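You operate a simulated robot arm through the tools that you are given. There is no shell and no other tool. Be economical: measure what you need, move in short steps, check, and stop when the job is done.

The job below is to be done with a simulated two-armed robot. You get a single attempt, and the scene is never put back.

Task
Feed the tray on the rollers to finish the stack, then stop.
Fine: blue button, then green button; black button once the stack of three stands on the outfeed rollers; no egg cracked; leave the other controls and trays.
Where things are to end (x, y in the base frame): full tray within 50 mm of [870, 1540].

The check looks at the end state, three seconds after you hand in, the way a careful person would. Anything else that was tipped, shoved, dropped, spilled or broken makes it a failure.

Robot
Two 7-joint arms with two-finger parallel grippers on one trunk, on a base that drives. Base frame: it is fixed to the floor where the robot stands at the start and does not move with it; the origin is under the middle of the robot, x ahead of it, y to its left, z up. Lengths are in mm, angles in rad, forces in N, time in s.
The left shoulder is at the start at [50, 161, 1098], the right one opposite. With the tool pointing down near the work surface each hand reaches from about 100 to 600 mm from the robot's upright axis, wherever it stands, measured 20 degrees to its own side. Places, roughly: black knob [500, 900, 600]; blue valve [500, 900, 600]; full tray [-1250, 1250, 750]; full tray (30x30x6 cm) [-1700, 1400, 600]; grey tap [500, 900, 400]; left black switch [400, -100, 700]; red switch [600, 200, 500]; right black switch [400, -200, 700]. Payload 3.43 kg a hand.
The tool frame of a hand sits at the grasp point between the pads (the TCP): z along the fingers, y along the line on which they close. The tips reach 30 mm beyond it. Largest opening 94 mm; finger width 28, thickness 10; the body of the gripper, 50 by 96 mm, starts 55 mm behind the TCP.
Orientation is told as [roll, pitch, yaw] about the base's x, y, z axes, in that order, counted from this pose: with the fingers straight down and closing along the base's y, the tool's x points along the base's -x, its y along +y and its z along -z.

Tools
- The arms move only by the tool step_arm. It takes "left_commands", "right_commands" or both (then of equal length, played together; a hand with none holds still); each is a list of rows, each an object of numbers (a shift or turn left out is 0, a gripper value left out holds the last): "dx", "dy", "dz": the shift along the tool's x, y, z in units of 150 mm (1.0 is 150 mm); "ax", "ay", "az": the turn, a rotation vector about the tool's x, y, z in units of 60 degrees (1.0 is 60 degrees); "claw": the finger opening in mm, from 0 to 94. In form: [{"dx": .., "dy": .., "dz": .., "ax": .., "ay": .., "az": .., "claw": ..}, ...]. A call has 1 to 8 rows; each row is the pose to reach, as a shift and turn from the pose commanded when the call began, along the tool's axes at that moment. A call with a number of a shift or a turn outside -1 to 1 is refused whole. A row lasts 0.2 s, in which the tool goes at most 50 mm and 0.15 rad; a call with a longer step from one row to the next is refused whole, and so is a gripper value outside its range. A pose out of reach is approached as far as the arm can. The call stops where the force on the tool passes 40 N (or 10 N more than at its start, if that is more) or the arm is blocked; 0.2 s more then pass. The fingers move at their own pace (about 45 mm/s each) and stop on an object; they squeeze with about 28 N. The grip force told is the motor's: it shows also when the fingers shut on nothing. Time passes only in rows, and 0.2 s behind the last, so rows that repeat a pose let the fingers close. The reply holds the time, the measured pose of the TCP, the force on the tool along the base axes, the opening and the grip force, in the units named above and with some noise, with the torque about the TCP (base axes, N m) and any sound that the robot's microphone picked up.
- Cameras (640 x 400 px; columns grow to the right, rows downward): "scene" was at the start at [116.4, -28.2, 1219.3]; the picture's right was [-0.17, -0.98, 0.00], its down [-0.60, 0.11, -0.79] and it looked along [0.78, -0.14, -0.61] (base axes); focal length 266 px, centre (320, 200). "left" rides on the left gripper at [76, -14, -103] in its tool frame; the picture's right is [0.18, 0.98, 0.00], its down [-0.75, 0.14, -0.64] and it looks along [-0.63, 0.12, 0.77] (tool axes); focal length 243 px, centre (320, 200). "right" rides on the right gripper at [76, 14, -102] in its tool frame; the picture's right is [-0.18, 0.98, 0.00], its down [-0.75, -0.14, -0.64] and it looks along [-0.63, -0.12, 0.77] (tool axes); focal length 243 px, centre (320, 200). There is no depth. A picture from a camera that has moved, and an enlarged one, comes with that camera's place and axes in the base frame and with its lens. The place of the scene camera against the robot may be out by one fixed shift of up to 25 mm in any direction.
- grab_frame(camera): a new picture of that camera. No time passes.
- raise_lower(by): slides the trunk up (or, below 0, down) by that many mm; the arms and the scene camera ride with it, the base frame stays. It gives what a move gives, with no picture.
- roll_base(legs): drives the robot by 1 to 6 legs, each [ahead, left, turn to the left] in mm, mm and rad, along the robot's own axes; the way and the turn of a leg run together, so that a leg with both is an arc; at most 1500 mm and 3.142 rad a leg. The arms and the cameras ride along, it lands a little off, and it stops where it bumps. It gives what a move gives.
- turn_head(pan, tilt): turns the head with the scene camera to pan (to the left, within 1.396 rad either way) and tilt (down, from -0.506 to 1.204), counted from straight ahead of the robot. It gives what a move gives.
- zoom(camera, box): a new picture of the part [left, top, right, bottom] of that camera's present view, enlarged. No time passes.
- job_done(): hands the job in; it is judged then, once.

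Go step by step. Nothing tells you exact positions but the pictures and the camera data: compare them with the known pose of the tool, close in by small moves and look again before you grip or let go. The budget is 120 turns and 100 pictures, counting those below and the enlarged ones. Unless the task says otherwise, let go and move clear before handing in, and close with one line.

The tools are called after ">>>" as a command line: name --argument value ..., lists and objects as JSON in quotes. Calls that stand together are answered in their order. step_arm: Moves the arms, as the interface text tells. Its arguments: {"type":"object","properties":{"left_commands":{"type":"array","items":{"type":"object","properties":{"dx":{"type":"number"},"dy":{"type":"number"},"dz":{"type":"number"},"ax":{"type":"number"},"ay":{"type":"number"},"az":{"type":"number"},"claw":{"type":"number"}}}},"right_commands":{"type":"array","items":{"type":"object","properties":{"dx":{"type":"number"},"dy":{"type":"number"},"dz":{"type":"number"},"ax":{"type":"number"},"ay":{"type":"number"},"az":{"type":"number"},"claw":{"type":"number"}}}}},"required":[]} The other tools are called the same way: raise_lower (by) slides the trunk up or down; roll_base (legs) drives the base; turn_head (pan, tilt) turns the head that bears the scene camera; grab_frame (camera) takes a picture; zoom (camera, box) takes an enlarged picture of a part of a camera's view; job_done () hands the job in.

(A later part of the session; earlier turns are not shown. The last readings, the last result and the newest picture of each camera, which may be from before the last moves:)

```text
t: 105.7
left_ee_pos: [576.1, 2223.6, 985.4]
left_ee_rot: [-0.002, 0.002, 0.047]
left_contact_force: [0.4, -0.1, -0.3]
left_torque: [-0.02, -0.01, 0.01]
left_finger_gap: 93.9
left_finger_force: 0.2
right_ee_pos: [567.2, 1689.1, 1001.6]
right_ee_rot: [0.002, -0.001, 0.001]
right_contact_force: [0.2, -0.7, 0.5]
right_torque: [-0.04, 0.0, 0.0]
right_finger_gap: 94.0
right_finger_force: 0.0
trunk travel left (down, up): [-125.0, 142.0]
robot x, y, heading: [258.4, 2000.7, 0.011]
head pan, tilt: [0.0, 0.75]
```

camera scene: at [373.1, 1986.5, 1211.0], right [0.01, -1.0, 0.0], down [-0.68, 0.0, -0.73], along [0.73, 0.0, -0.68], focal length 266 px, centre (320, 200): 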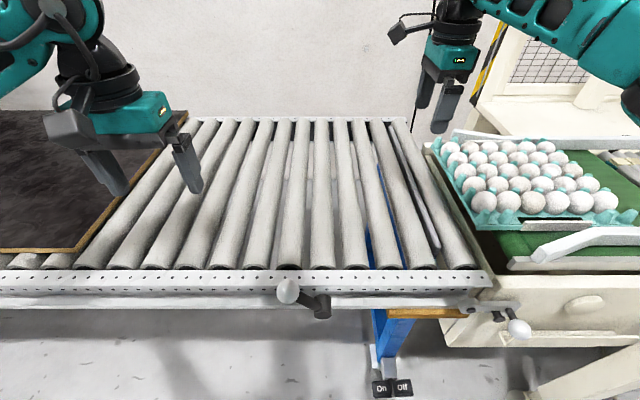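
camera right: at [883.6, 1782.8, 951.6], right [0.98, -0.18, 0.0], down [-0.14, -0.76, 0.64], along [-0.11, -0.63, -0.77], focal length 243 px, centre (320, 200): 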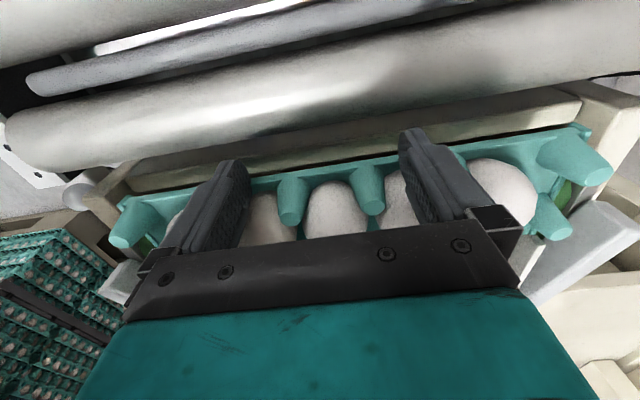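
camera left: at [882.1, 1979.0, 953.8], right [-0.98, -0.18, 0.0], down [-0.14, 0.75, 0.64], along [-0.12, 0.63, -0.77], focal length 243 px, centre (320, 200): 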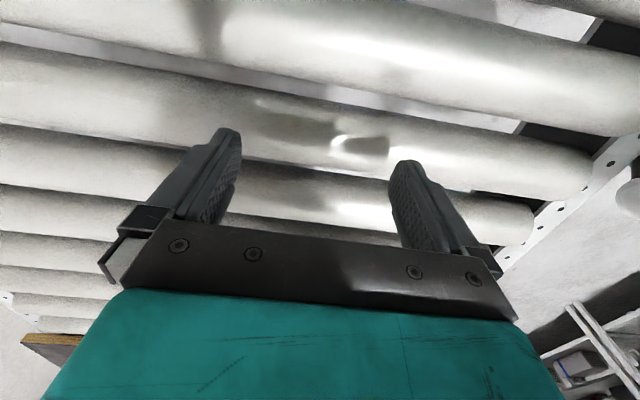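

Arms tucked. I back out to x≈-25 and drive right along the fence to the panel.

>>> roll_base --legs '[[-285, 0, -0.01], [0, -900, 0]]'

>>> turn_head --pan -1.2 --tilt 0.4

>>> grab_frame --camera "scene"

```text
t: 115.3
left_ee_pos: [290.7, 1343.0, 986.0]
left_ee_rot: [-0.002, 0.001, 0.052]
left_contact_force: [-0.4, -0.4, -0.2]
left_torque: [0.01, 0.02, -0.03]
left_finger_gap: 93.9
left_finger_force: 0.0
right_ee_pos: [284.0, 807.7, 1001.6]
right_ee_rot: [0.002, 0.0, 0.003]
right_contact_force: [0.0, 0.1, 0.3]
right_torque: [0.0, -0.02, -0.04]
right_finger_gap: 94.0
right_finger_force: 0.0
trunk travel left (down, up): [-125.0, 142.0]
robot x, y, heading: [-27.4, 1119.6, 0.006]
head pan, tilt: [0.0, 0.75]
```

```text
t: 116.7
left_ee_pos: [290.9, 1344.6, 985.5]
left_ee_rot: [-0.002, 0.001, 0.051]
left_contact_force: [0.0, 0.0, 0.8]
left_torque: [0.01, 0.01, 0.01]
left_finger_gap: 94.1
left_finger_force: 0.1
right_ee_pos: [283.1, 807.7, 1001.6]
right_ee_rot: [0.002, -0.001, 0.004]
right_contact_force: [0.0, -0.6, -0.1]
right_torque: [-0.01, -0.01, 0.02]
right_finger_gap: 94.0
right_finger_force: 0.1
trunk travel left (down, up): [-125.0, 142.0]
robot x, y, heading: [-23.0, 1115.0, 0.009]
head pan, tilt: [-1.201, 0.4]
```

```text
45 pictures are left
camera scene: at [38.5, 1018.7, 1242.1], right [-0.93, -0.37, 0.0], down [-0.14, 0.36, -0.92], along [0.34, -0.86, -0.39], focal length 266 px, centre (320, 200)
```

scene: 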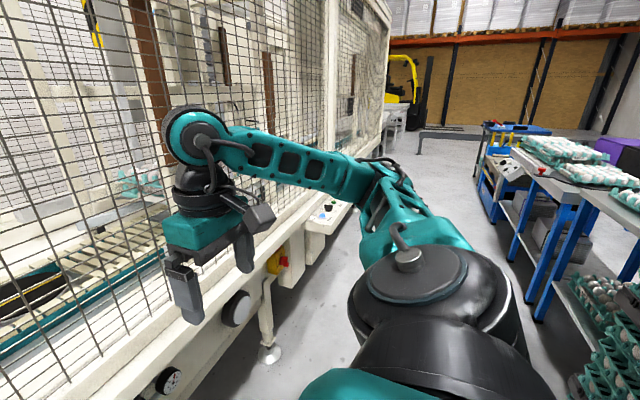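

Path clear. I continue to the panel.

>>> roll_base --legs '[[0, -1010, -0.008]]'

>>> turn_head --pan -0.4 --tilt 0.8

>>> grab_frame --camera "scene"

>>> grab_frame --camera "right"

```text
t: 126.1
left_ee_pos: [299.7, 316.9, 986.9]
left_ee_rot: [-0.002, 0.0, 0.053]
left_contact_force: [-0.5, -0.5, -0.2]
left_torque: [0.0, -0.01, 0.01]
left_finger_gap: 94.1
left_finger_force: 0.1
right_ee_pos: [294.1, -218.7, 1001.0]
right_ee_rot: [0.001, 0.0, 0.006]
right_contact_force: [0.8, -0.2, -0.4]
right_torque: [0.0, 0.0, -0.02]
right_finger_gap: 94.0
right_finger_force: 0.1
trunk travel left (down, up): [-125.0, 142.0]
robot x, y, heading: [-16.1, 92.7, 0.012]
head pan, tilt: [-1.201, 0.4]
```

```text
t: 127.2
left_ee_pos: [298.8, 317.1, 986.2]
left_ee_rot: [0.0, 0.001, 0.053]
left_contact_force: [0.3, -0.2, 0.4]
left_torque: [-0.02, -0.01, -0.03]
left_finger_gap: 94.0
left_finger_force: 0.0
right_ee_pos: [293.9, -218.5, 1002.4]
right_ee_rot: [-0.001, 0.001, 0.007]
right_contact_force: [0.5, 0.1, -0.1]
right_torque: [-0.01, 0.04, 0.0]
right_finger_gap: 94.1
right_finger_force: 0.0
trunk travel left (down, up): [-125.0, 142.0]
robot x, y, heading: [-15.3, 90.7, 0.012]
head pan, tilt: [-0.4, 0.799]
```

```text
44 pictures are left
camera scene: at [89.1, 46.6, 1207.1], right [-0.38, -0.93, 0.0], down [-0.66, 0.27, -0.7], along [0.65, -0.26, -0.72], focal length 266 px, centre (320, 200)
```

scene: 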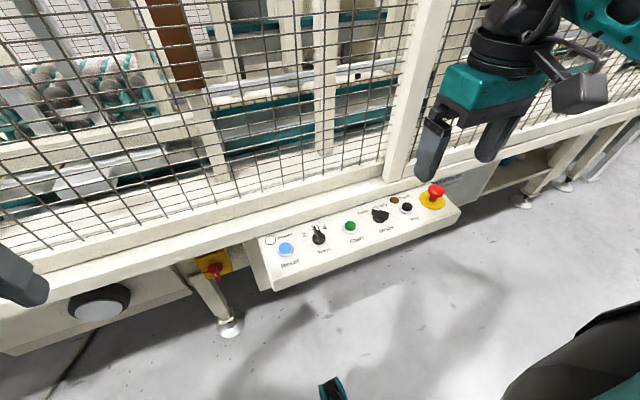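

```text
43 pictures are left
camera right: at [218.3, -203.5, 1103.3], right [0.18, 0.98, 0.0], down [0.75, -0.14, 0.64], along [0.63, -0.11, -0.77], focal length 243 px, centre (320, 200)
```

right: 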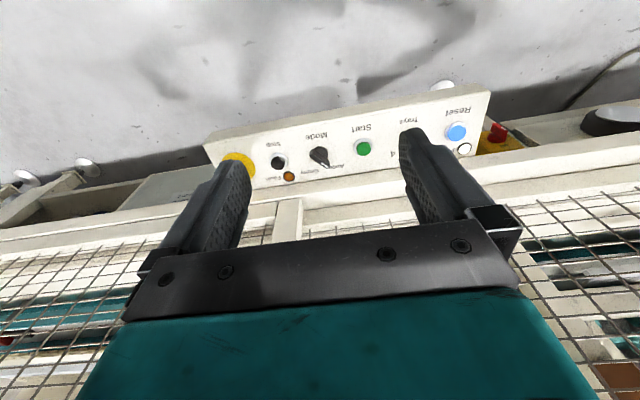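

Triangulated: blue ≈ (431, −7), green ≈ (425, −164), stop ≈ (416, −309), panel top z ≈ 715–730. I close the right fingers and hover over the blue button.

>>> step_arm --right_commands '[{"dy": 0.2, "dx": -0.2, "claw": 0}, {"dy": 0.45, "dx": -0.35}, {"dy": 0.7, "dx": -0.5}, {"dy": 0.95, "dx": -0.65, "dz": 0.1}, {"dy": 1.0, "dx": -0.8, "dz": 0.3}, {"dy": 1.0, "dx": -0.9, "dz": 0.5}]'

>>> step_arm --right_commands '[{"dy": 0.2, "dz": 0.15}, {"dy": 0.41, "dz": 0.3}]'

>>> grab_frame --camera "right"

>>> grab_frame --camera "scene"

```text
t: 128.6
left_ee_pos: [300.4, 316.9, 987.1]
left_ee_rot: [-0.002, 0.001, 0.053]
left_contact_force: [-0.8, 0.0, -0.5]
left_torque: [-0.01, 0.01, -0.02]
left_finger_gap: 94.5
left_finger_force: 0.0
right_ee_pos: [430.5, -65.3, 927.1]
right_ee_rot: [0.002, -0.002, 0.007]
right_contact_force: [0.4, -0.5, 0.5]
right_torque: [0.0, 0.03, 0.0]
right_finger_gap: 0.1
right_finger_force: 26.0
trunk travel left (down, up): [-125.0, 142.0]
robot x, y, heading: [-18.9, 90.5, 0.011]
head pan, tilt: [-0.4, 0.799]
```

```text
t: 129.2
left_ee_pos: [300.2, 316.4, 986.9]
left_ee_rot: [0.0, 0.002, 0.053]
left_contact_force: [0.4, 0.0, -1.0]
left_torque: [-0.01, 0.04, 0.03]
left_finger_gap: 94.2
left_finger_force: 0.1
right_ee_pos: [430.9, -4.9, 884.7]
right_ee_rot: [0.003, 0.0, 0.006]
right_contact_force: [-0.2, -0.3, 0.6]
right_torque: [-0.01, -0.03, 0.04]
right_finger_gap: 0.1
right_finger_force: 27.3
trunk travel left (down, up): [-125.0, 142.0]
robot x, y, heading: [-14.8, 89.5, 0.014]
head pan, tilt: [-0.4, 0.799]
```

```text
42 pictures are left
camera right: at [355.0, 10.3, 986.7], right [0.18, 0.98, 0.0], down [0.75, -0.14, 0.64], along [0.63, -0.11, -0.77], focal length 243 px, centre (320, 200)
```

right: 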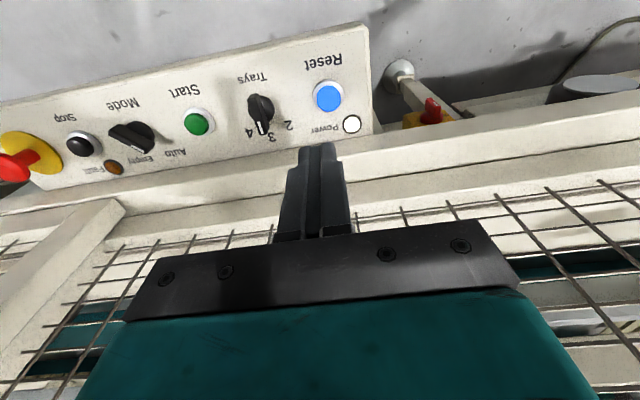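

```text
41 pictures are left
camera scene: at [89.3, 47.0, 1207.0], right [-0.38, -0.93, 0.0], down [-0.66, 0.27, -0.7], along [0.65, -0.26, -0.72], focal length 266 px, centre (320, 200)
```

scene: 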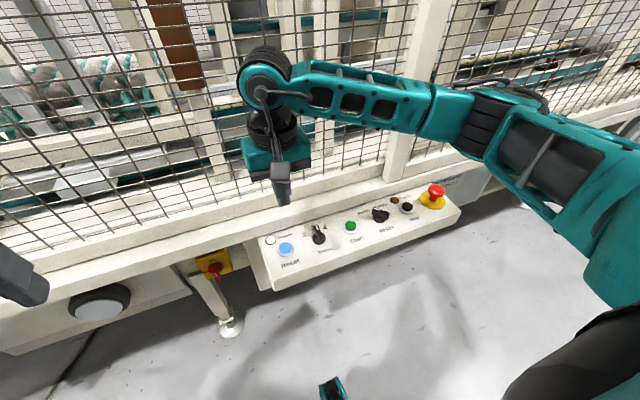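

Refined blue button position ≈ (438, 5). I shift 10 mm and descend to just above it.

>>> step_arm --right_commands '[{"dy": 0.067, "dx": -0.05, "dz": 0.2}, {"dy": 0.067, "dx": -0.05, "dz": 0.4}, {"dy": 0.067, "dx": -0.05, "dz": 0.6}, {"dy": 0.067, "dx": -0.05, "dz": 0.72}]'

>>> grab_frame --camera "right"

>>> zoom --camera "scene" --box '[220, 180, 340, 300]'

```text
t: 130.2
left_ee_pos: [299.1, 316.6, 986.9]
left_ee_rot: [-0.002, 0.0, 0.053]
left_contact_force: [-0.1, 0.7, 0.6]
left_torque: [-0.01, 0.02, 0.02]
left_finger_gap: 94.0
left_finger_force: 0.1
right_ee_pos: [437.0, 4.6, 777.6]
right_ee_rot: [0.004, -0.001, 0.005]
right_contact_force: [0.6, -0.2, 0.3]
right_torque: [-0.02, 0.03, 0.03]
right_finger_gap: 0.0
right_finger_force: 28.4
trunk travel left (down, up): [-125.0, 142.0]
robot x, y, heading: [-15.4, 90.9, 0.009]
head pan, tilt: [-0.4, 0.799]
```

```text
40 pictures are left
camera right: at [360.0, 20.1, 878.7], right [0.18, 0.98, 0.0], down [0.75, -0.14, 0.64], along [0.63, -0.11, -0.77], focal length 243 px, centre (320, 200)
```

right: 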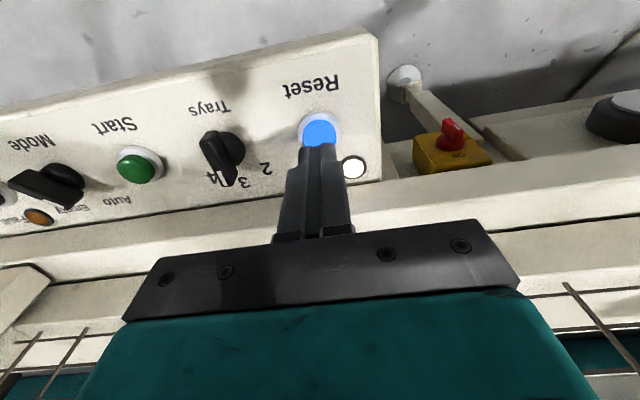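

```text
3.33 times, centred on (280, 240) of scene
camera zoom: at [89.2, 46.7, 1207.0], right [-0.38, -0.93, 0.0], down [-0.66, 0.27, -0.7], along [0.65, -0.26, -0.72], focal length 886 px, centre (453, 67)
```

zoom: 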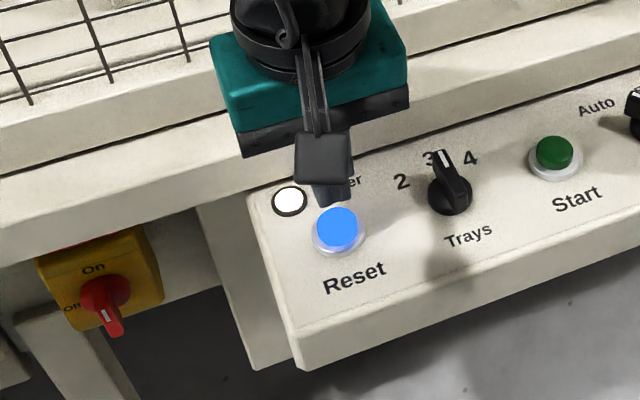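

Fingertips are lined up over the blue button. I press down in small steps.

>>> step_arm --right_commands '[{"dz": 0.05}, {"dz": 0.1}, {"dz": 0.15}, {"dz": 0.19}, {"dz": 0.22}]'

>>> grab_frame --camera "right"

```text
t: 131.4
left_ee_pos: [299.9, 317.5, 985.6]
left_ee_rot: [-0.001, 0.002, 0.054]
left_contact_force: [-0.1, -0.2, 0.5]
left_torque: [0.01, 0.02, 0.04]
left_finger_gap: 93.8
left_finger_force: 0.0
right_ee_pos: [434.9, 5.8, 742.6]
right_ee_rot: [0.003, 0.001, 0.006]
right_contact_force: [0.1, 0.1, 0.0]
right_torque: [0.03, 0.0, 0.0]
right_finger_gap: 0.1
right_finger_force: 27.5
trunk travel left (down, up): [-125.0, 142.0]
robot x, y, heading: [-14.6, 90.1, 0.011]
head pan, tilt: [-0.4, 0.799]
```

```text
38 pictures are left
camera right: at [359.9, 20.0, 843.2], right [0.18, 0.98, 0.0], down [0.75, -0.14, 0.64], along [0.63, -0.11, -0.77], focal length 243 px, centre (320, 200)
```

right: 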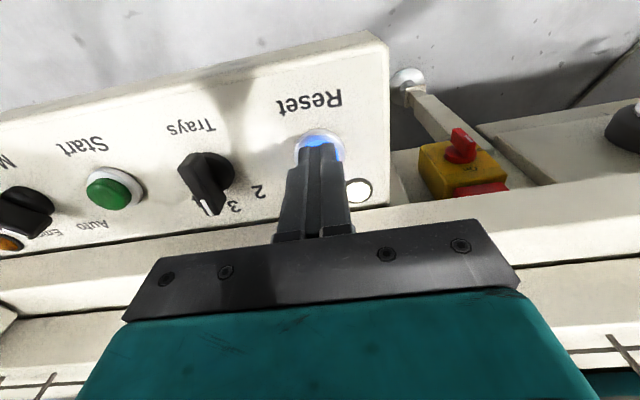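

Centered over the button, no contact yet at tip z ≈ 713. I continue pressing in 3–4 mm steps.

>>> step_arm --right_commands '[{"dz": 0.025}, {"dz": 0.05}, {"dz": 0.075}, {"dz": 0.1}]'

```text
t: 132.4
left_ee_pos: [300.4, 316.4, 987.6]
left_ee_rot: [0.0, 0.0, 0.052]
left_contact_force: [0.1, -0.5, -0.3]
left_torque: [0.0, 0.01, 0.0]
left_finger_gap: 94.0
left_finger_force: 0.1
right_ee_pos: [437.3, 4.6, 725.9]
right_ee_rot: [0.001, -0.001, 0.007]
right_contact_force: [-1.8, -0.2, 3.9]
right_torque: [0.0, 0.01, -0.01]
right_finger_gap: 0.1
right_finger_force: 28.1
trunk travel left (down, up): [-125.0, 142.0]
robot x, y, heading: [-14.6, 90.0, 0.009]
head pan, tilt: [-0.4, 0.799]
heard: click
```

A click: blue button pressed. I lift and shift to above the green button.

>>> step_arm --right_commands '[{"dz": -0.2}, {"dz": -0.45}, {"dz": -0.6, "dy": -0.2}, {"dz": -0.6, "dy": -0.5}, {"dz": -0.6, "dy": -0.8}, {"dz": -0.6, "dy": -1.0}]'

>>> grab_frame --camera "right"

>>> zoom --camera "scene" --box '[240, 170, 480, 310]'

```text
t: 133.8
left_ee_pos: [300.2, 317.3, 986.4]
left_ee_rot: [-0.003, 0.002, 0.053]
left_contact_force: [0.7, 0.4, -0.6]
left_torque: [0.01, 0.0, -0.03]
left_finger_gap: 94.0
left_finger_force: 0.0
right_ee_pos: [436.1, -144.9, 818.1]
right_ee_rot: [0.002, 0.0, 0.007]
right_contact_force: [-0.1, -1.4, -0.7]
right_torque: [0.01, -0.02, 0.03]
right_finger_gap: 0.1
right_finger_force: 27.7
trunk travel left (down, up): [-125.0, 142.0]
robot x, y, heading: [-16.9, 91.0, 0.011]
head pan, tilt: [-0.4, 0.799]
```

```text
37 pictures are left
camera right: at [360.3, -130.4, 919.1], right [0.18, 0.98, 0.0], down [0.75, -0.14, 0.64], along [0.63, -0.11, -0.77], focal length 243 px, centre (320, 200)
```

right: 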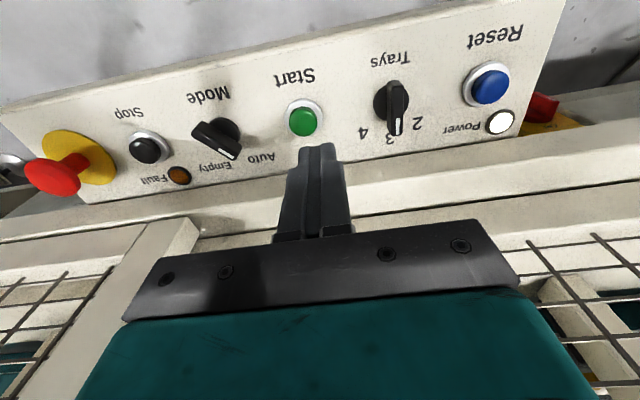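

```text
2.67 times, centred on (360, 240) of scene
camera zoom: at [89.1, 46.5, 1207.0], right [-0.38, -0.93, 0.0], down [-0.66, 0.27, -0.7], along [0.65, -0.26, -0.72], focal length 709 px, centre (213, 93)
```

zoom: 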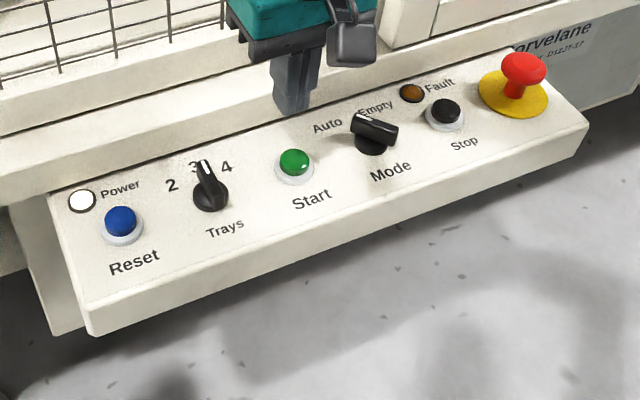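

Blue's lamp went out and green lit: ready. I align over green (≈442, −160) and descend near it.

>>> step_arm --right_commands '[{"dy": -0.1, "dx": -0.04, "dz": 0.2}, {"dy": -0.1, "dx": -0.04, "dz": 0.4}]'

>>> grab_frame --camera "right"

```text
t: 134.4
left_ee_pos: [300.4, 316.9, 985.4]
left_ee_rot: [-0.001, 0.0, 0.054]
left_contact_force: [0.2, -0.7, 0.1]
left_torque: [-0.02, 0.03, -0.05]
left_finger_gap: 93.8
left_finger_force: 0.1
right_ee_pos: [440.6, -160.6, 756.7]
right_ee_rot: [0.001, 0.0, 0.004]
right_contact_force: [0.1, 0.3, -0.8]
right_torque: [-0.02, 0.01, 0.02]
right_finger_gap: 0.0
right_finger_force: 28.3
trunk travel left (down, up): [-125.0, 142.0]
robot x, y, heading: [-18.6, 90.3, 0.015]
head pan, tilt: [-0.4, 0.799]
```

```text
35 pictures are left
camera right: at [365.1, -145.0, 857.5], right [0.18, 0.98, 0.0], down [0.75, -0.14, 0.64], along [0.63, -0.11, -0.77], focal length 243 px, centre (320, 200)
```

right: 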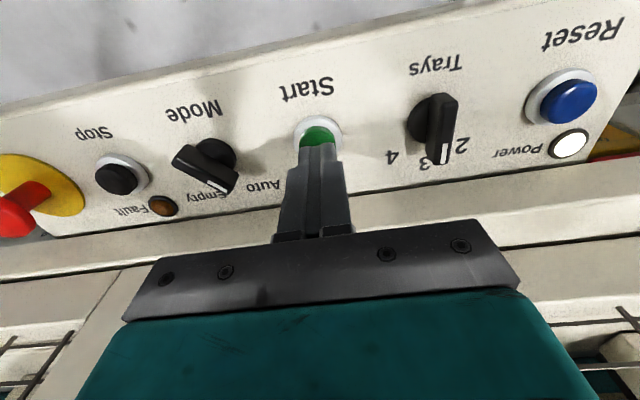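

Aligned over green. Pressing.

>>> step_arm --right_commands '[{"dz": 0.06}, {"dz": 0.12}, {"dz": 0.15}, {"dz": 0.18}, {"dz": 0.205}]'

```text
t: 135.6
left_ee_pos: [299.0, 316.6, 987.3]
left_ee_rot: [-0.001, 0.003, 0.051]
left_contact_force: [0.1, 1.2, -0.3]
left_torque: [-0.02, -0.02, 0.02]
left_finger_gap: 93.8
left_finger_force: 0.0
right_ee_pos: [442.9, -160.8, 726.4]
right_ee_rot: [0.002, -0.002, 0.008]
right_contact_force: [-1.9, -1.3, 6.7]
right_torque: [-0.08, 0.04, -0.03]
right_finger_gap: 0.1
right_finger_force: 28.1
trunk travel left (down, up): [-125.0, 142.0]
robot x, y, heading: [-18.7, 89.0, 0.009]
head pan, tilt: [-0.4, 0.799]
heard: click
```

Click on green. I lift and move over toward the stop button, watching the machine.

>>> step_arm --right_commands '[{"dz": -0.25}, {"dz": -0.55}, {"dz": -0.65, "dy": -0.25}, {"dz": -0.65, "dy": -0.55}, {"dz": -0.65, "dy": -0.8}, {"dz": -0.65, "dy": -1.0}]'

>>> grab_frame --camera "right"

>>> turn_head --pan 0.3 --tilt 0.35

>>> grab_frame --camera "scene"

```text
t: 137.0
left_ee_pos: [299.2, 315.7, 985.9]
left_ee_rot: [-0.002, 0.0, 0.053]
left_contact_force: [-0.2, -0.5, 0.5]
left_torque: [0.03, 0.03, 0.01]
left_finger_gap: 93.9
left_finger_force: 0.0
right_ee_pos: [439.6, -309.9, 821.6]
right_ee_rot: [0.002, 0.0, 0.006]
right_contact_force: [0.0, -0.1, 0.7]
right_torque: [-0.01, -0.07, 0.0]
right_finger_gap: 0.0
right_finger_force: 28.3
trunk travel left (down, up): [-125.0, 142.0]
robot x, y, heading: [-19.0, 91.8, 0.012]
head pan, tilt: [-0.4, 0.799]
```

```text
34 pictures are left
camera right: at [363.1, -295.0, 923.6], right [0.18, 0.98, 0.0], down [0.75, -0.14, 0.64], along [0.63, -0.11, -0.77], focal length 243 px, centre (320, 200)
```

right: 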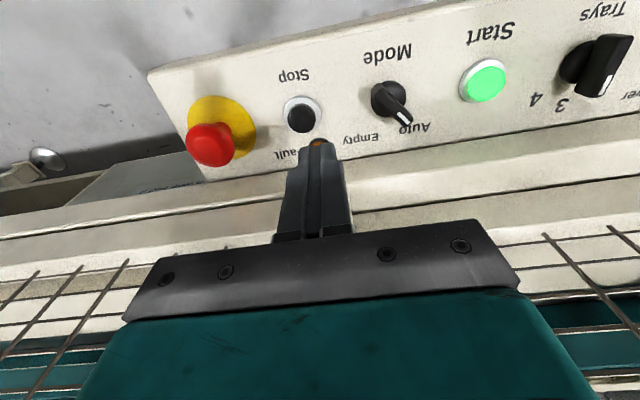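

```text
t: 138.1
left_ee_pos: [299.6, 315.8, 987.1]
left_ee_rot: [-0.002, 0.001, 0.052]
left_contact_force: [0.4, 0.8, 0.2]
left_torque: [-0.03, -0.01, -0.01]
left_finger_gap: 94.3
left_finger_force: 0.1
right_ee_pos: [440.5, -309.0, 821.4]
right_ee_rot: [0.001, 0.0, 0.007]
right_contact_force: [-0.4, 1.0, -0.1]
right_torque: [-0.04, 0.02, 0.0]
right_finger_gap: 0.0
right_finger_force: 28.0
trunk travel left (down, up): [-125.0, 142.0]
robot x, y, heading: [-18.6, 89.3, 0.014]
head pan, tilt: [0.3, 0.351]
```

```text
33 pictures are left
camera scene: at [103.1, 105.7, 1246.6], right [0.31, -0.95, 0.0], down [-0.33, -0.11, -0.94], along [0.89, 0.29, -0.34], focal length 266 px, centre (320, 200)
```

scene: 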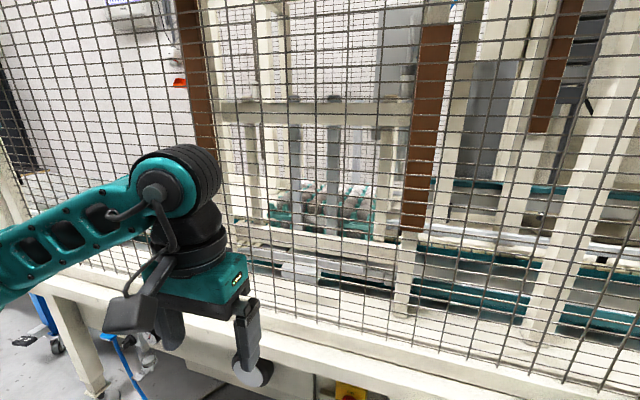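

The green lamp is bright: machine running. I hover over the black Stop button (≈441, −326) and watch.

>>> step_arm --right_commands '[{"dy": -0.107, "dz": 0.1}, {"dy": -0.107, "dz": 0.25}, {"dy": -0.107, "dz": 0.4}, {"dy": -0.107, "dz": 0.4}, {"dy": -0.107, "dz": 0.4}, {"dy": -0.107, "dz": 0.4}, {"dy": -0.107, "dz": 0.4}, {"dy": -0.107, "dz": 0.4}]'

>>> grab_frame --camera "right"

>>> grab_frame --camera "scene"

```text
t: 139.9
left_ee_pos: [300.0, 316.8, 986.8]
left_ee_rot: [0.0, 0.002, 0.052]
left_contact_force: [-0.4, -0.6, -0.3]
left_torque: [0.03, 0.0, -0.01]
left_finger_gap: 94.0
left_finger_force: 0.0
right_ee_pos: [443.4, -327.3, 760.6]
right_ee_rot: [0.003, 0.001, 0.006]
right_contact_force: [-0.8, 1.0, 0.1]
right_torque: [0.0, -0.02, 0.0]
right_finger_gap: 0.1
right_finger_force: 27.8
trunk travel left (down, up): [-125.0, 142.0]
robot x, y, heading: [-17.1, 89.3, 0.01]
head pan, tilt: [0.3, 0.351]
```

```text
32 pictures are left
camera right: at [367.3, -311.5, 862.9], right [0.18, 0.98, 0.0], down [0.75, -0.14, 0.64], along [0.63, -0.11, -0.77], focal length 243 px, centre (320, 200)
```

right: 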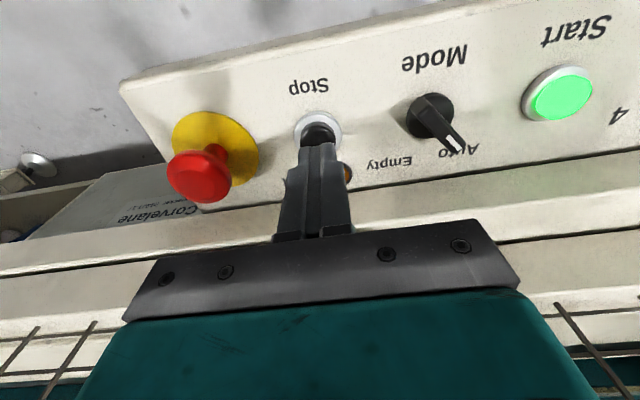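

```text
31 pictures are left
camera scene: at [103.1, 105.8, 1246.7], right [0.31, -0.95, 0.0], down [-0.33, -0.11, -0.94], along [0.89, 0.29, -0.34], focal length 266 px, centre (320, 200)
```

scene: 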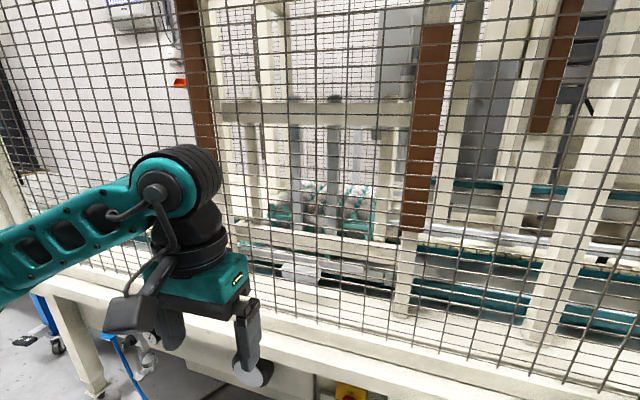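

Aligned over Stop. I keep waiting and watch the stacking station.

>>> zoom --camera "scene" --box '[220, 130, 440, 290]'

>>> step_arm --right_commands '[{"dz": 0.0}, {"dz": 0.0}, {"dz": 0.0}, {"dz": 0.0}, {"dz": 0.0}, {"dz": 0.0}, {"dz": 0.0}, {"dz": 0.0}]'

>>> zoom --camera "scene" --box '[220, 130, 440, 290]'

```text
2.50 times, centred on (330, 210) of scene
camera zoom: at [103.1, 105.8, 1246.7], right [0.31, -0.95, 0.0], down [-0.33, -0.11, -0.94], along [0.89, 0.29, -0.34], focal length 665 px, centre (295, 175)
```

zoom: 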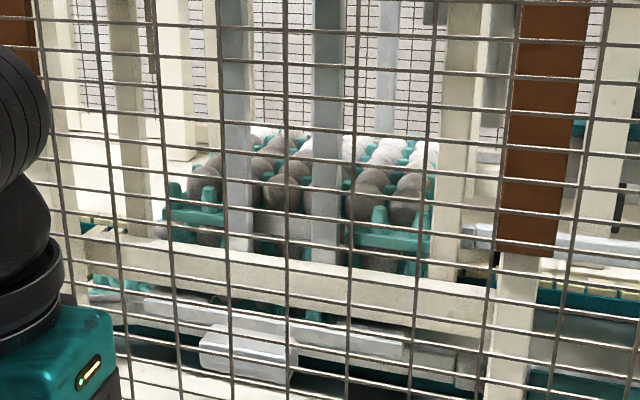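

```text
t: 141.7
left_ee_pos: [299.5, 317.4, 986.1]
left_ee_rot: [-0.002, 0.002, 0.051]
left_contact_force: [-0.9, -0.2, 0.0]
left_torque: [-0.01, -0.01, -0.01]
left_finger_gap: 94.0
left_finger_force: 0.1
right_ee_pos: [443.5, -326.1, 760.6]
right_ee_rot: [0.003, 0.0, 0.008]
right_contact_force: [0.2, -0.1, -0.7]
right_torque: [-0.01, -0.01, 0.0]
right_finger_gap: 0.0
right_finger_force: 27.7
trunk travel left (down, up): [-125.0, 142.0]
robot x, y, heading: [-16.1, 87.5, 0.015]
head pan, tilt: [0.3, 0.351]
```

```text
2.50 times, centred on (330, 210) of scene
camera zoom: at [103.1, 105.8, 1246.7], right [0.31, -0.95, 0.0], down [-0.33, -0.11, -0.94], along [0.89, 0.29, -0.34], focal length 665 px, centre (295, 175)
```

zoom: 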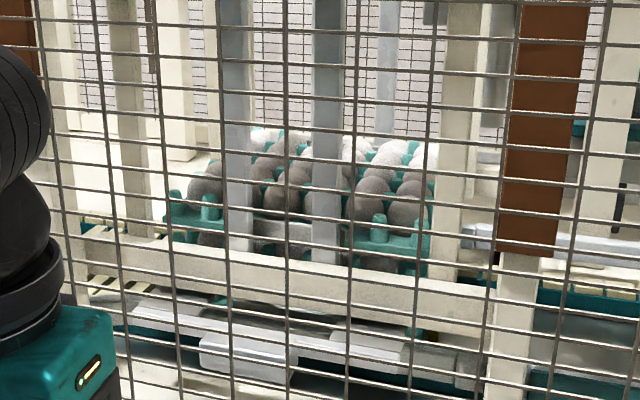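

The fed tray is moving in beneath the held stack. I keep watching.

>>> step_arm --right_commands '[{"dz": 0.0}, {"dz": 0.0}, {"dz": 0.0}, {"dz": 0.0}, {"dz": 0.0}, {"dz": 0.0}, {"dz": 0.0}, {"dz": 0.0}]'

>>> grab_frame --camera "scene"

>>> step_arm --right_commands '[{"dz": 0.0}, {"dz": 0.0}, {"dz": 0.0}, {"dz": 0.0}, {"dz": 0.0}, {"dz": 0.0}, {"dz": 0.0}, {"dz": 0.0}]'

>>> grab_frame --camera "scene"

```text
t: 143.5
left_ee_pos: [300.3, 317.3, 985.8]
left_ee_rot: [-0.002, 0.001, 0.05]
left_contact_force: [0.0, -0.1, -0.2]
left_torque: [0.05, 0.02, 0.02]
left_finger_gap: 93.9
left_finger_force: 0.1
right_ee_pos: [443.1, -326.6, 762.3]
right_ee_rot: [0.0, -0.001, 0.008]
right_contact_force: [-0.1, 0.3, -0.3]
right_torque: [-0.01, -0.01, 0.03]
right_finger_gap: 0.0
right_finger_force: 28.0
trunk travel left (down, up): [-125.0, 142.0]
robot x, y, heading: [-17.6, 92.8, 0.013]
head pan, tilt: [0.3, 0.351]
```

```text
28 pictures are left
camera scene: at [103.1, 105.8, 1246.7], right [0.31, -0.95, 0.0], down [-0.33, -0.11, -0.94], along [0.89, 0.29, -0.34], focal length 266 px, centre (320, 200)
```

scene: 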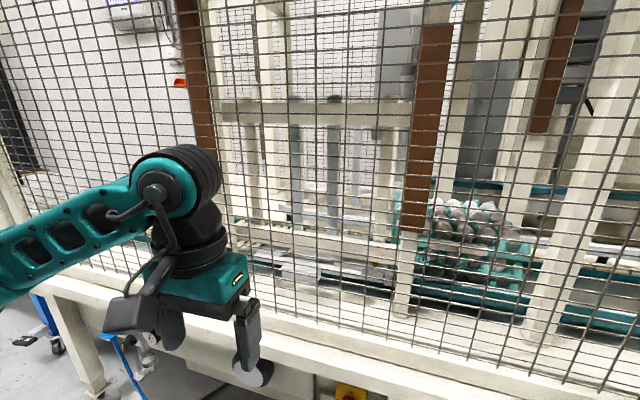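

```text
t: 145.3
left_ee_pos: [298.9, 316.2, 986.9]
left_ee_rot: [-0.002, 0.001, 0.053]
left_contact_force: [-0.2, -0.6, 0.0]
left_torque: [0.0, 0.01, -0.01]
left_finger_gap: 93.7
left_finger_force: 0.1
right_ee_pos: [443.9, -327.5, 761.6]
right_ee_rot: [0.001, -0.002, 0.007]
right_contact_force: [0.3, -0.6, 0.5]
right_torque: [0.01, 0.0, -0.01]
right_finger_gap: 0.0
right_finger_force: 27.2
trunk travel left (down, up): [-125.0, 142.0]
robot x, y, heading: [-17.2, 92.3, 0.011]
head pan, tilt: [0.3, 0.351]
```

```text
27 pictures are left
camera scene: at [103.1, 105.8, 1246.7], right [0.31, -0.95, 0.0], down [-0.33, -0.11, -0.94], along [0.89, 0.29, -0.34], focal length 266 px, centre (320, 200)
```

scene: 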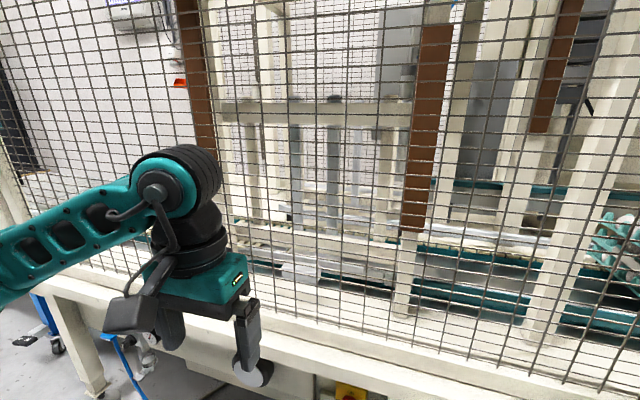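

The stack of three is travelling right on the outfeed. I turn the head to follow it.

>>> turn_head --pan -0.5 --tilt 0.35

>>> grab_frame --camera "scene"

```text
t: 146.4
left_ee_pos: [301.3, 316.6, 986.0]
left_ee_rot: [-0.002, 0.001, 0.053]
left_contact_force: [0.0, -0.3, -0.5]
left_torque: [0.0, 0.05, 0.0]
left_finger_gap: 93.9
left_finger_force: 0.0
right_ee_pos: [443.0, -326.8, 761.4]
right_ee_rot: [0.002, 0.001, 0.008]
right_contact_force: [0.3, -1.3, -1.0]
right_torque: [0.02, -0.01, 0.01]
right_finger_gap: 0.1
right_finger_force: 28.4
trunk travel left (down, up): [-125.0, 142.0]
robot x, y, heading: [-19.4, 90.5, 0.017]
head pan, tilt: [-0.499, 0.351]
```

```text
26 pictures are left
camera scene: at [96.8, 33.7, 1246.7], right [-0.47, -0.88, 0.0], down [-0.3, 0.16, -0.94], along [0.83, -0.44, -0.34], focal length 266 px, centre (320, 200)
```

scene: 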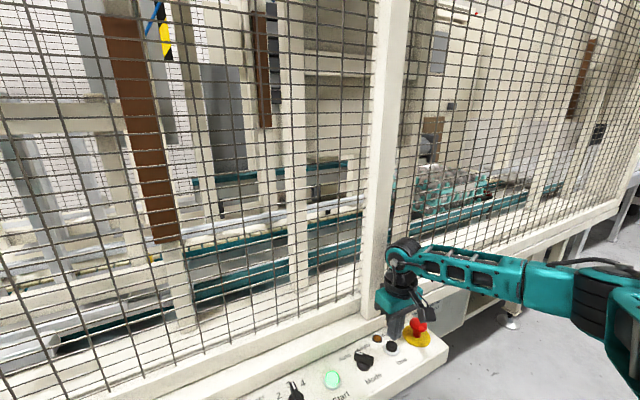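

>>> zoom --camera "scene" --box '[380, 100, 640, 262]'

>>> turn_head --pan -0.9 --tilt 0.25

>>> zoom --camera "scene" --box '[160, 80, 480, 280]'

```text
2.46 times, centred on (510, 181) of scene
camera zoom: at [96.8, 33.7, 1246.7], right [-0.47, -0.88, 0.0], down [-0.3, 0.16, -0.94], along [0.83, -0.44, -0.34], focal length 655 px, centre (-148, 247)
```

zoom: 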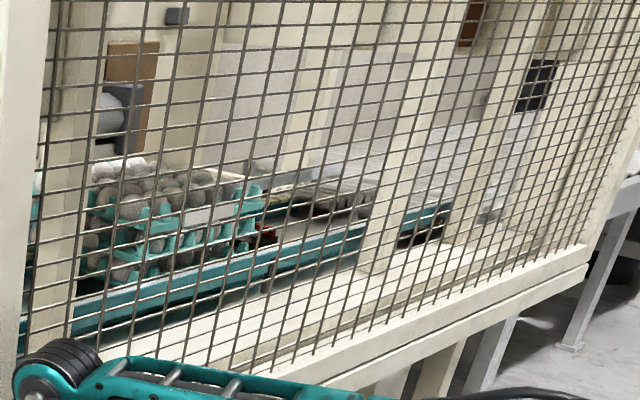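

```text
t: 147.3
left_ee_pos: [300.2, 317.1, 986.4]
left_ee_rot: [-0.002, 0.002, 0.054]
left_contact_force: [-0.2, 1.0, 0.7]
left_torque: [0.02, -0.02, -0.01]
left_finger_gap: 94.3
left_finger_force: 0.0
right_ee_pos: [444.2, -327.5, 761.0]
right_ee_rot: [0.002, 0.0, 0.007]
right_contact_force: [0.0, 0.3, -0.3]
right_torque: [0.03, 0.02, -0.01]
right_finger_gap: 0.1
right_finger_force: 28.2
trunk travel left (down, up): [-125.0, 142.0]
robot x, y, heading: [-18.2, 86.6, 0.01]
head pan, tilt: [-0.901, 0.25]
```

```text
2.00 times, centred on (320, 180) of scene
camera zoom: at [73.4, 4.8, 1256.1], right [-0.78, -0.63, 0.0], down [-0.16, 0.19, -0.97], along [0.61, -0.75, -0.25], focal length 532 px, centre (320, 240)
```

zoom: 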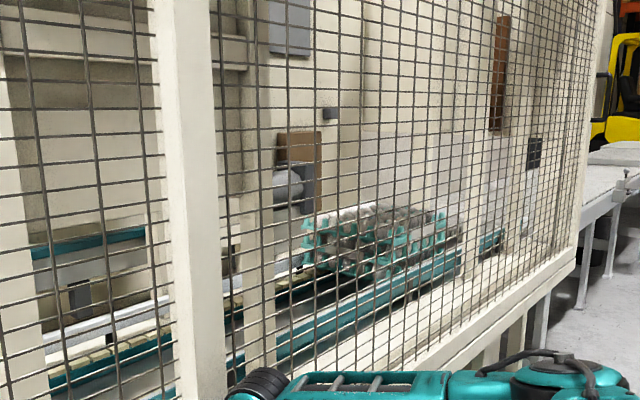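

The stack keeps moving toward the outfeed at the right end. I watch on in short waits.

>>> turn_head --pan -1.0 --tilt 0.25

>>> step_arm --right_commands '[{"dz": 0.0}, {"dz": 0.0}]'

>>> zoom --camera "scene" --box '[200, 100, 520, 300]'

```text
t: 147.9
left_ee_pos: [300.1, 316.7, 986.2]
left_ee_rot: [0.0, 0.001, 0.052]
left_contact_force: [0.0, 0.3, 0.0]
left_torque: [-0.01, -0.02, 0.01]
left_finger_gap: 93.9
left_finger_force: 0.0
right_ee_pos: [444.2, -326.7, 761.3]
right_ee_rot: [0.002, -0.001, 0.008]
right_contact_force: [0.0, -0.2, -0.4]
right_torque: [0.01, -0.03, -0.04]
right_finger_gap: 0.0
right_finger_force: 27.6
trunk travel left (down, up): [-125.0, 142.0]
robot x, y, heading: [-15.8, 89.8, 0.009]
head pan, tilt: [-1.0, 0.25]
```

```text
t: 148.5
left_ee_pos: [299.5, 316.8, 986.1]
left_ee_rot: [-0.002, 0.002, 0.053]
left_contact_force: [-0.1, -0.6, 0.5]
left_torque: [0.01, -0.02, -0.01]
left_finger_gap: 94.0
left_finger_force: 0.1
right_ee_pos: [444.6, -326.4, 762.4]
right_ee_rot: [0.002, 0.0, 0.006]
right_contact_force: [0.0, 0.2, -0.1]
right_torque: [0.01, 0.0, -0.04]
right_finger_gap: 0.1
right_finger_force: 27.8
trunk travel left (down, up): [-125.0, 142.0]
robot x, y, heading: [-18.3, 87.1, 0.007]
head pan, tilt: [-1.0, 0.25]
```

```text
2.00 times, centred on (360, 200) of scene
camera zoom: at [65.8, -0.8, 1256.1], right [-0.84, -0.55, 0.0], down [-0.14, 0.21, -0.97], along [0.53, -0.81, -0.25], focal length 532 px, centre (240, 200)
```

zoom: 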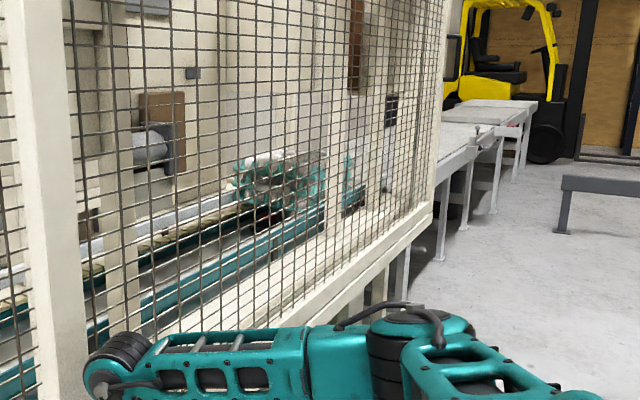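

The outfeed rollers are the white table at the right end outside; the stack isn't there yet.

>>> step_arm --right_commands '[{"dz": 0.0}, {"dz": 0.0}, {"dz": 0.0}, {"dz": 0.0}, {"dz": 0.0}, {"dz": 0.0}]'

>>> zoom --camera "scene" --box '[280, 100, 520, 250]'

```text
t: 149.9
left_ee_pos: [300.3, 316.4, 987.0]
left_ee_rot: [-0.001, 0.002, 0.053]
left_contact_force: [0.2, 0.1, -0.1]
left_torque: [-0.01, 0.04, 0.02]
left_finger_gap: 93.8
left_finger_force: 0.1
right_ee_pos: [443.1, -325.5, 761.7]
right_ee_rot: [0.003, -0.001, 0.005]
right_contact_force: [-0.3, -0.5, -0.5]
right_torque: [-0.02, -0.03, 0.01]
right_finger_gap: 0.1
right_finger_force: 28.0
trunk travel left (down, up): [-125.0, 142.0]
robot x, y, heading: [-19.6, 90.3, 0.011]
head pan, tilt: [-1.0, 0.25]
```

```text
2.67 times, centred on (400, 175) of scene
camera zoom: at [65.8, -0.8, 1256.1], right [-0.84, -0.55, 0.0], down [-0.14, 0.21, -0.97], along [0.53, -0.81, -0.25], focal length 709 px, centre (107, 267)
```

zoom: 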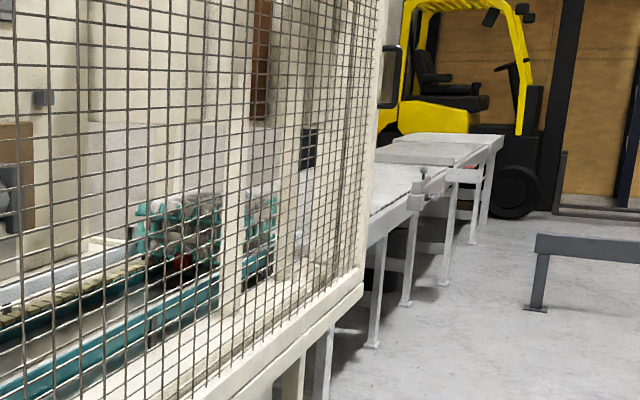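

Still inside, moving ~150 mm/s; several seconds to go.

>>> step_arm --right_commands '[{"dz": 0.0}, {"dz": 0.0}, {"dz": 0.0}, {"dz": 0.0}, {"dz": 0.0}, {"dz": 0.0}, {"dz": 0.0}, {"dz": 0.0}]'

>>> step_arm --right_commands '[{"dz": 0.0}, {"dz": 0.0}, {"dz": 0.0}, {"dz": 0.0}, {"dz": 0.0}, {"dz": 0.0}]'

>>> zoom --camera "scene" --box '[280, 100, 520, 250]'

```text
t: 151.7
left_ee_pos: [300.1, 316.1, 987.1]
left_ee_rot: [-0.002, 0.002, 0.053]
left_contact_force: [0.6, -0.3, 1.0]
left_torque: [-0.02, 0.0, -0.01]
left_finger_gap: 94.0
left_finger_force: 0.0
right_ee_pos: [443.9, -326.3, 760.7]
right_ee_rot: [0.003, 0.0, 0.008]
right_contact_force: [0.8, -1.0, -0.4]
right_torque: [0.03, 0.04, 0.0]
right_finger_gap: 0.1
right_finger_force: 27.9
trunk travel left (down, up): [-125.0, 142.0]
robot x, y, heading: [-16.5, 85.4, 0.015]
head pan, tilt: [-1.0, 0.25]
```

```text
t: 153.1
left_ee_pos: [299.0, 316.5, 987.1]
left_ee_rot: [-0.003, 0.001, 0.053]
left_contact_force: [-1.1, -0.4, 0.4]
left_torque: [-0.04, 0.02, 0.03]
left_finger_gap: 93.9
left_finger_force: 0.1
right_ee_pos: [443.5, -326.1, 761.8]
right_ee_rot: [0.001, -0.001, 0.007]
right_contact_force: [0.3, 0.2, 0.5]
right_torque: [0.0, 0.01, -0.02]
right_finger_gap: 0.2
right_finger_force: 28.1
trunk travel left (down, up): [-125.0, 142.0]
robot x, y, heading: [-17.1, 88.4, 0.017]
head pan, tilt: [-1.0, 0.25]
```

```text
2.67 times, centred on (400, 175) of scene
camera zoom: at [65.8, -0.8, 1256.1], right [-0.84, -0.55, 0.0], down [-0.14, 0.21, -0.97], along [0.53, -0.81, -0.25], focal length 709 px, centre (107, 267)
```

zoom: 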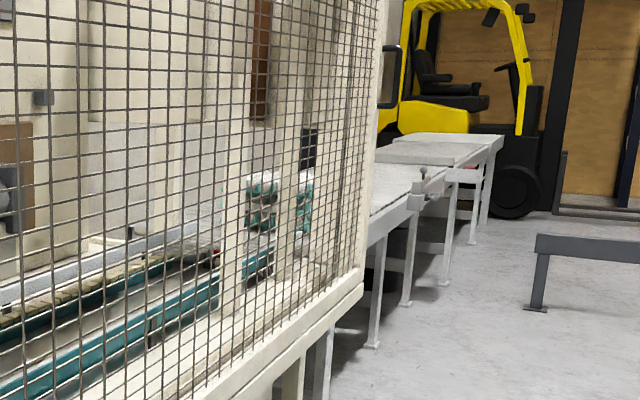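

>>> step_arm --right_commands '[{"dz": 0.0}, {"dz": 0.0}, {"dz": 0.0}, {"dz": 0.0}, {"dz": 0.0}, {"dz": 0.0}, {"dz": 0.0}, {"dz": 0.0}]'

>>> zoom --camera "scene" --box '[340, 100, 500, 200]'

```text
t: 154.9
left_ee_pos: [300.2, 317.0, 986.9]
left_ee_rot: [-0.001, 0.001, 0.054]
left_contact_force: [-1.2, -0.2, -1.0]
left_torque: [0.0, 0.02, 0.01]
left_finger_gap: 93.9
left_finger_force: 0.1
right_ee_pos: [443.8, -326.2, 761.3]
right_ee_rot: [0.002, -0.001, 0.008]
right_contact_force: [0.1, -0.5, 0.9]
right_torque: [-0.02, 0.01, 0.03]
right_finger_gap: 0.0
right_finger_force: 28.5
trunk travel left (down, up): [-125.0, 142.0]
robot x, y, heading: [-14.0, 92.3, 0.013]
head pan, tilt: [-1.0, 0.25]
```

```text
4.00 times, centred on (420, 150) of scene
camera zoom: at [65.8, -0.8, 1256.1], right [-0.84, -0.55, 0.0], down [-0.14, 0.21, -0.97], along [0.53, -0.81, -0.25], focal length 1064 px, centre (-80, 400)
```

zoom: 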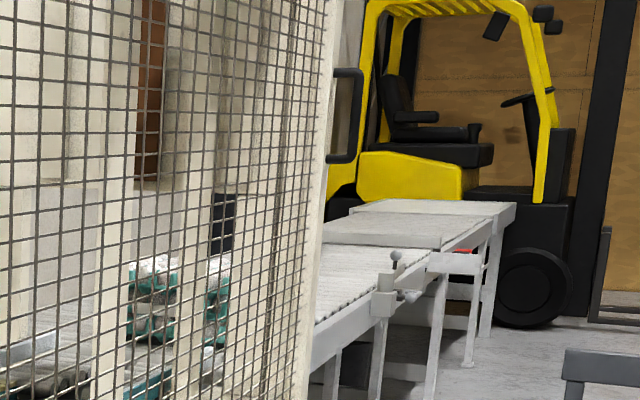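

The stack seems to have come to rest (same place in two pictures). One more check before stopping.

>>> step_arm --right_commands '[{"dz": 0.0}, {"dz": 0.0}, {"dz": 0.0}, {"dz": 0.0}]'

>>> zoom --camera "scene" --box '[320, 120, 440, 220]'

>>> grab_frame --camera "right"

```text
t: 155.9
left_ee_pos: [299.3, 316.5, 986.9]
left_ee_rot: [-0.001, 0.001, 0.055]
left_contact_force: [0.1, 0.3, 0.2]
left_torque: [-0.02, -0.01, -0.01]
left_finger_gap: 94.2
left_finger_force: 0.1
right_ee_pos: [442.7, -327.1, 761.0]
right_ee_rot: [0.001, 0.0, 0.008]
right_contact_force: [0.0, 0.5, -1.2]
right_torque: [-0.04, 0.03, -0.04]
right_finger_gap: 0.0
right_finger_force: 27.8
trunk travel left (down, up): [-125.0, 142.0]
robot x, y, heading: [-18.2, 90.9, 0.013]
head pan, tilt: [-1.0, 0.25]
```

```text
4.00 times, centred on (380, 170) of scene
camera zoom: at [65.8, -0.8, 1256.1], right [-0.84, -0.55, 0.0], down [-0.14, 0.21, -0.97], along [0.53, -0.81, -0.25], focal length 1064 px, centre (80, 320)
```

zoom: 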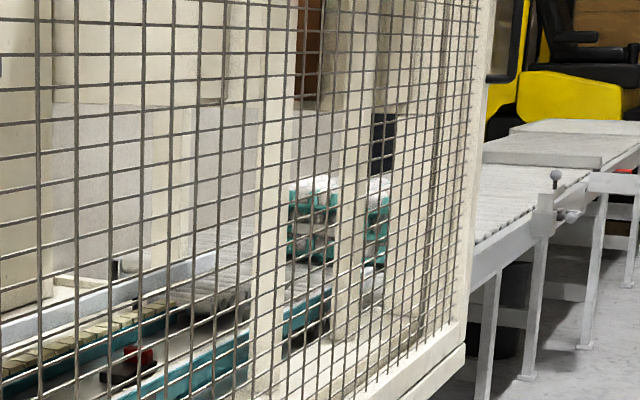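

```text
18 pictures are left
camera right: at [367.3, -311.5, 862.9], right [0.18, 0.98, 0.0], down [0.75, -0.14, 0.64], along [0.63, -0.11, -0.77], focal length 243 px, centre (320, 200)
```

right: 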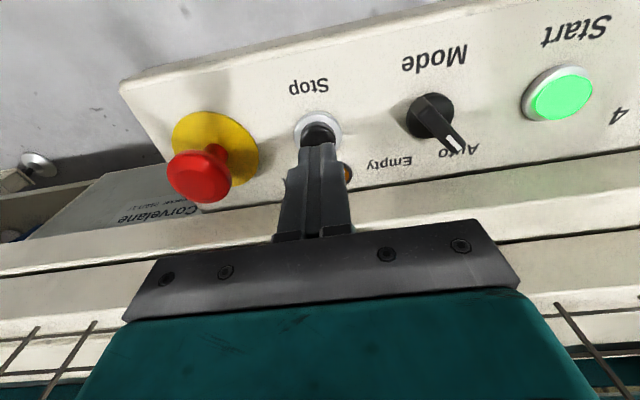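

The stack of three stands still on the grey outfeed rollers, past the belt. I press the black Stop button.

>>> step_arm --right_commands '[{"dz": 0.07}, {"dz": 0.14}, {"dz": 0.18}, {"dz": 0.21}, {"dz": 0.235}]'

```text
t: 157.1
left_ee_pos: [298.8, 316.1, 987.0]
left_ee_rot: [-0.001, 0.002, 0.052]
left_contact_force: [0.1, 0.1, -1.0]
left_torque: [0.0, -0.01, -0.03]
left_finger_gap: 94.0
left_finger_force: 0.0
right_ee_pos: [444.0, -325.7, 728.7]
right_ee_rot: [0.002, -0.003, 0.005]
right_contact_force: [-1.4, 1.0, 2.9]
right_torque: [0.06, 0.03, -0.02]
right_finger_gap: 0.1
right_finger_force: 27.7
trunk travel left (down, up): [-125.0, 142.0]
robot x, y, heading: [-18.3, 90.7, 0.012]
head pan, tilt: [-1.0, 0.25]
heard: click
```

Click: Stop pressed. I lift the hand clear and check the lamps and stack.

>>> step_arm --right_commands '[{"dz": -0.3}, {"dz": -0.6}, {"dz": -0.9}, {"dz": -1.0, "dx": 0.2}, {"dz": -1.0, "dx": 0.4}]'

>>> grab_frame --camera "right"

>>> zoom --camera "scene" --box '[320, 120, 440, 220]'

```text
t: 158.3
left_ee_pos: [299.5, 317.1, 986.7]
left_ee_rot: [-0.003, 0.003, 0.054]
left_contact_force: [0.4, -0.5, 1.1]
left_torque: [0.04, -0.01, -0.01]
left_finger_gap: 94.2
left_finger_force: 0.1
right_ee_pos: [381.2, -328.3, 878.7]
right_ee_rot: [0.002, 0.001, 0.006]
right_contact_force: [-0.3, -0.4, 0.4]
right_torque: [0.01, -0.03, 0.01]
right_finger_gap: 0.1
right_finger_force: 28.3
trunk travel left (down, up): [-125.0, 142.0]
robot x, y, heading: [-15.3, 90.6, 0.013]
head pan, tilt: [-1.0, 0.25]
```

```text
17 pictures are left
camera right: at [304.2, -312.7, 979.7], right [0.18, 0.98, 0.0], down [0.75, -0.14, 0.64], along [0.63, -0.11, -0.77], focal length 243 px, centre (320, 200)
```

right: 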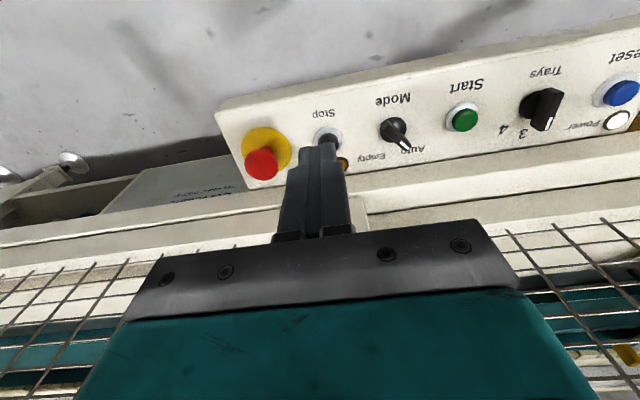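

```text
4.00 times, centred on (380, 170) of scene
camera zoom: at [65.6, -0.8, 1256.1], right [-0.84, -0.55, 0.0], down [-0.14, 0.21, -0.97], along [0.53, -0.81, -0.25], focal length 1064 px, centre (80, 320)
```

zoom: 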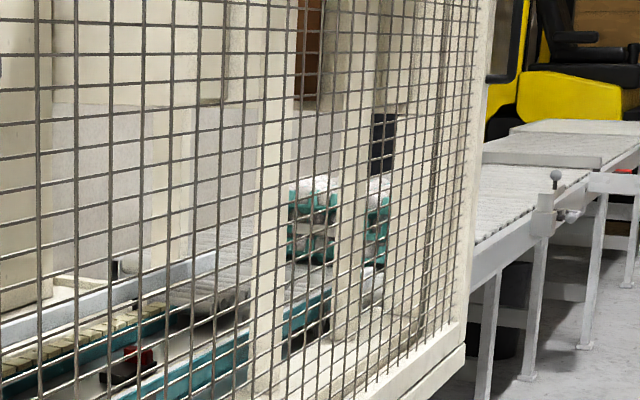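

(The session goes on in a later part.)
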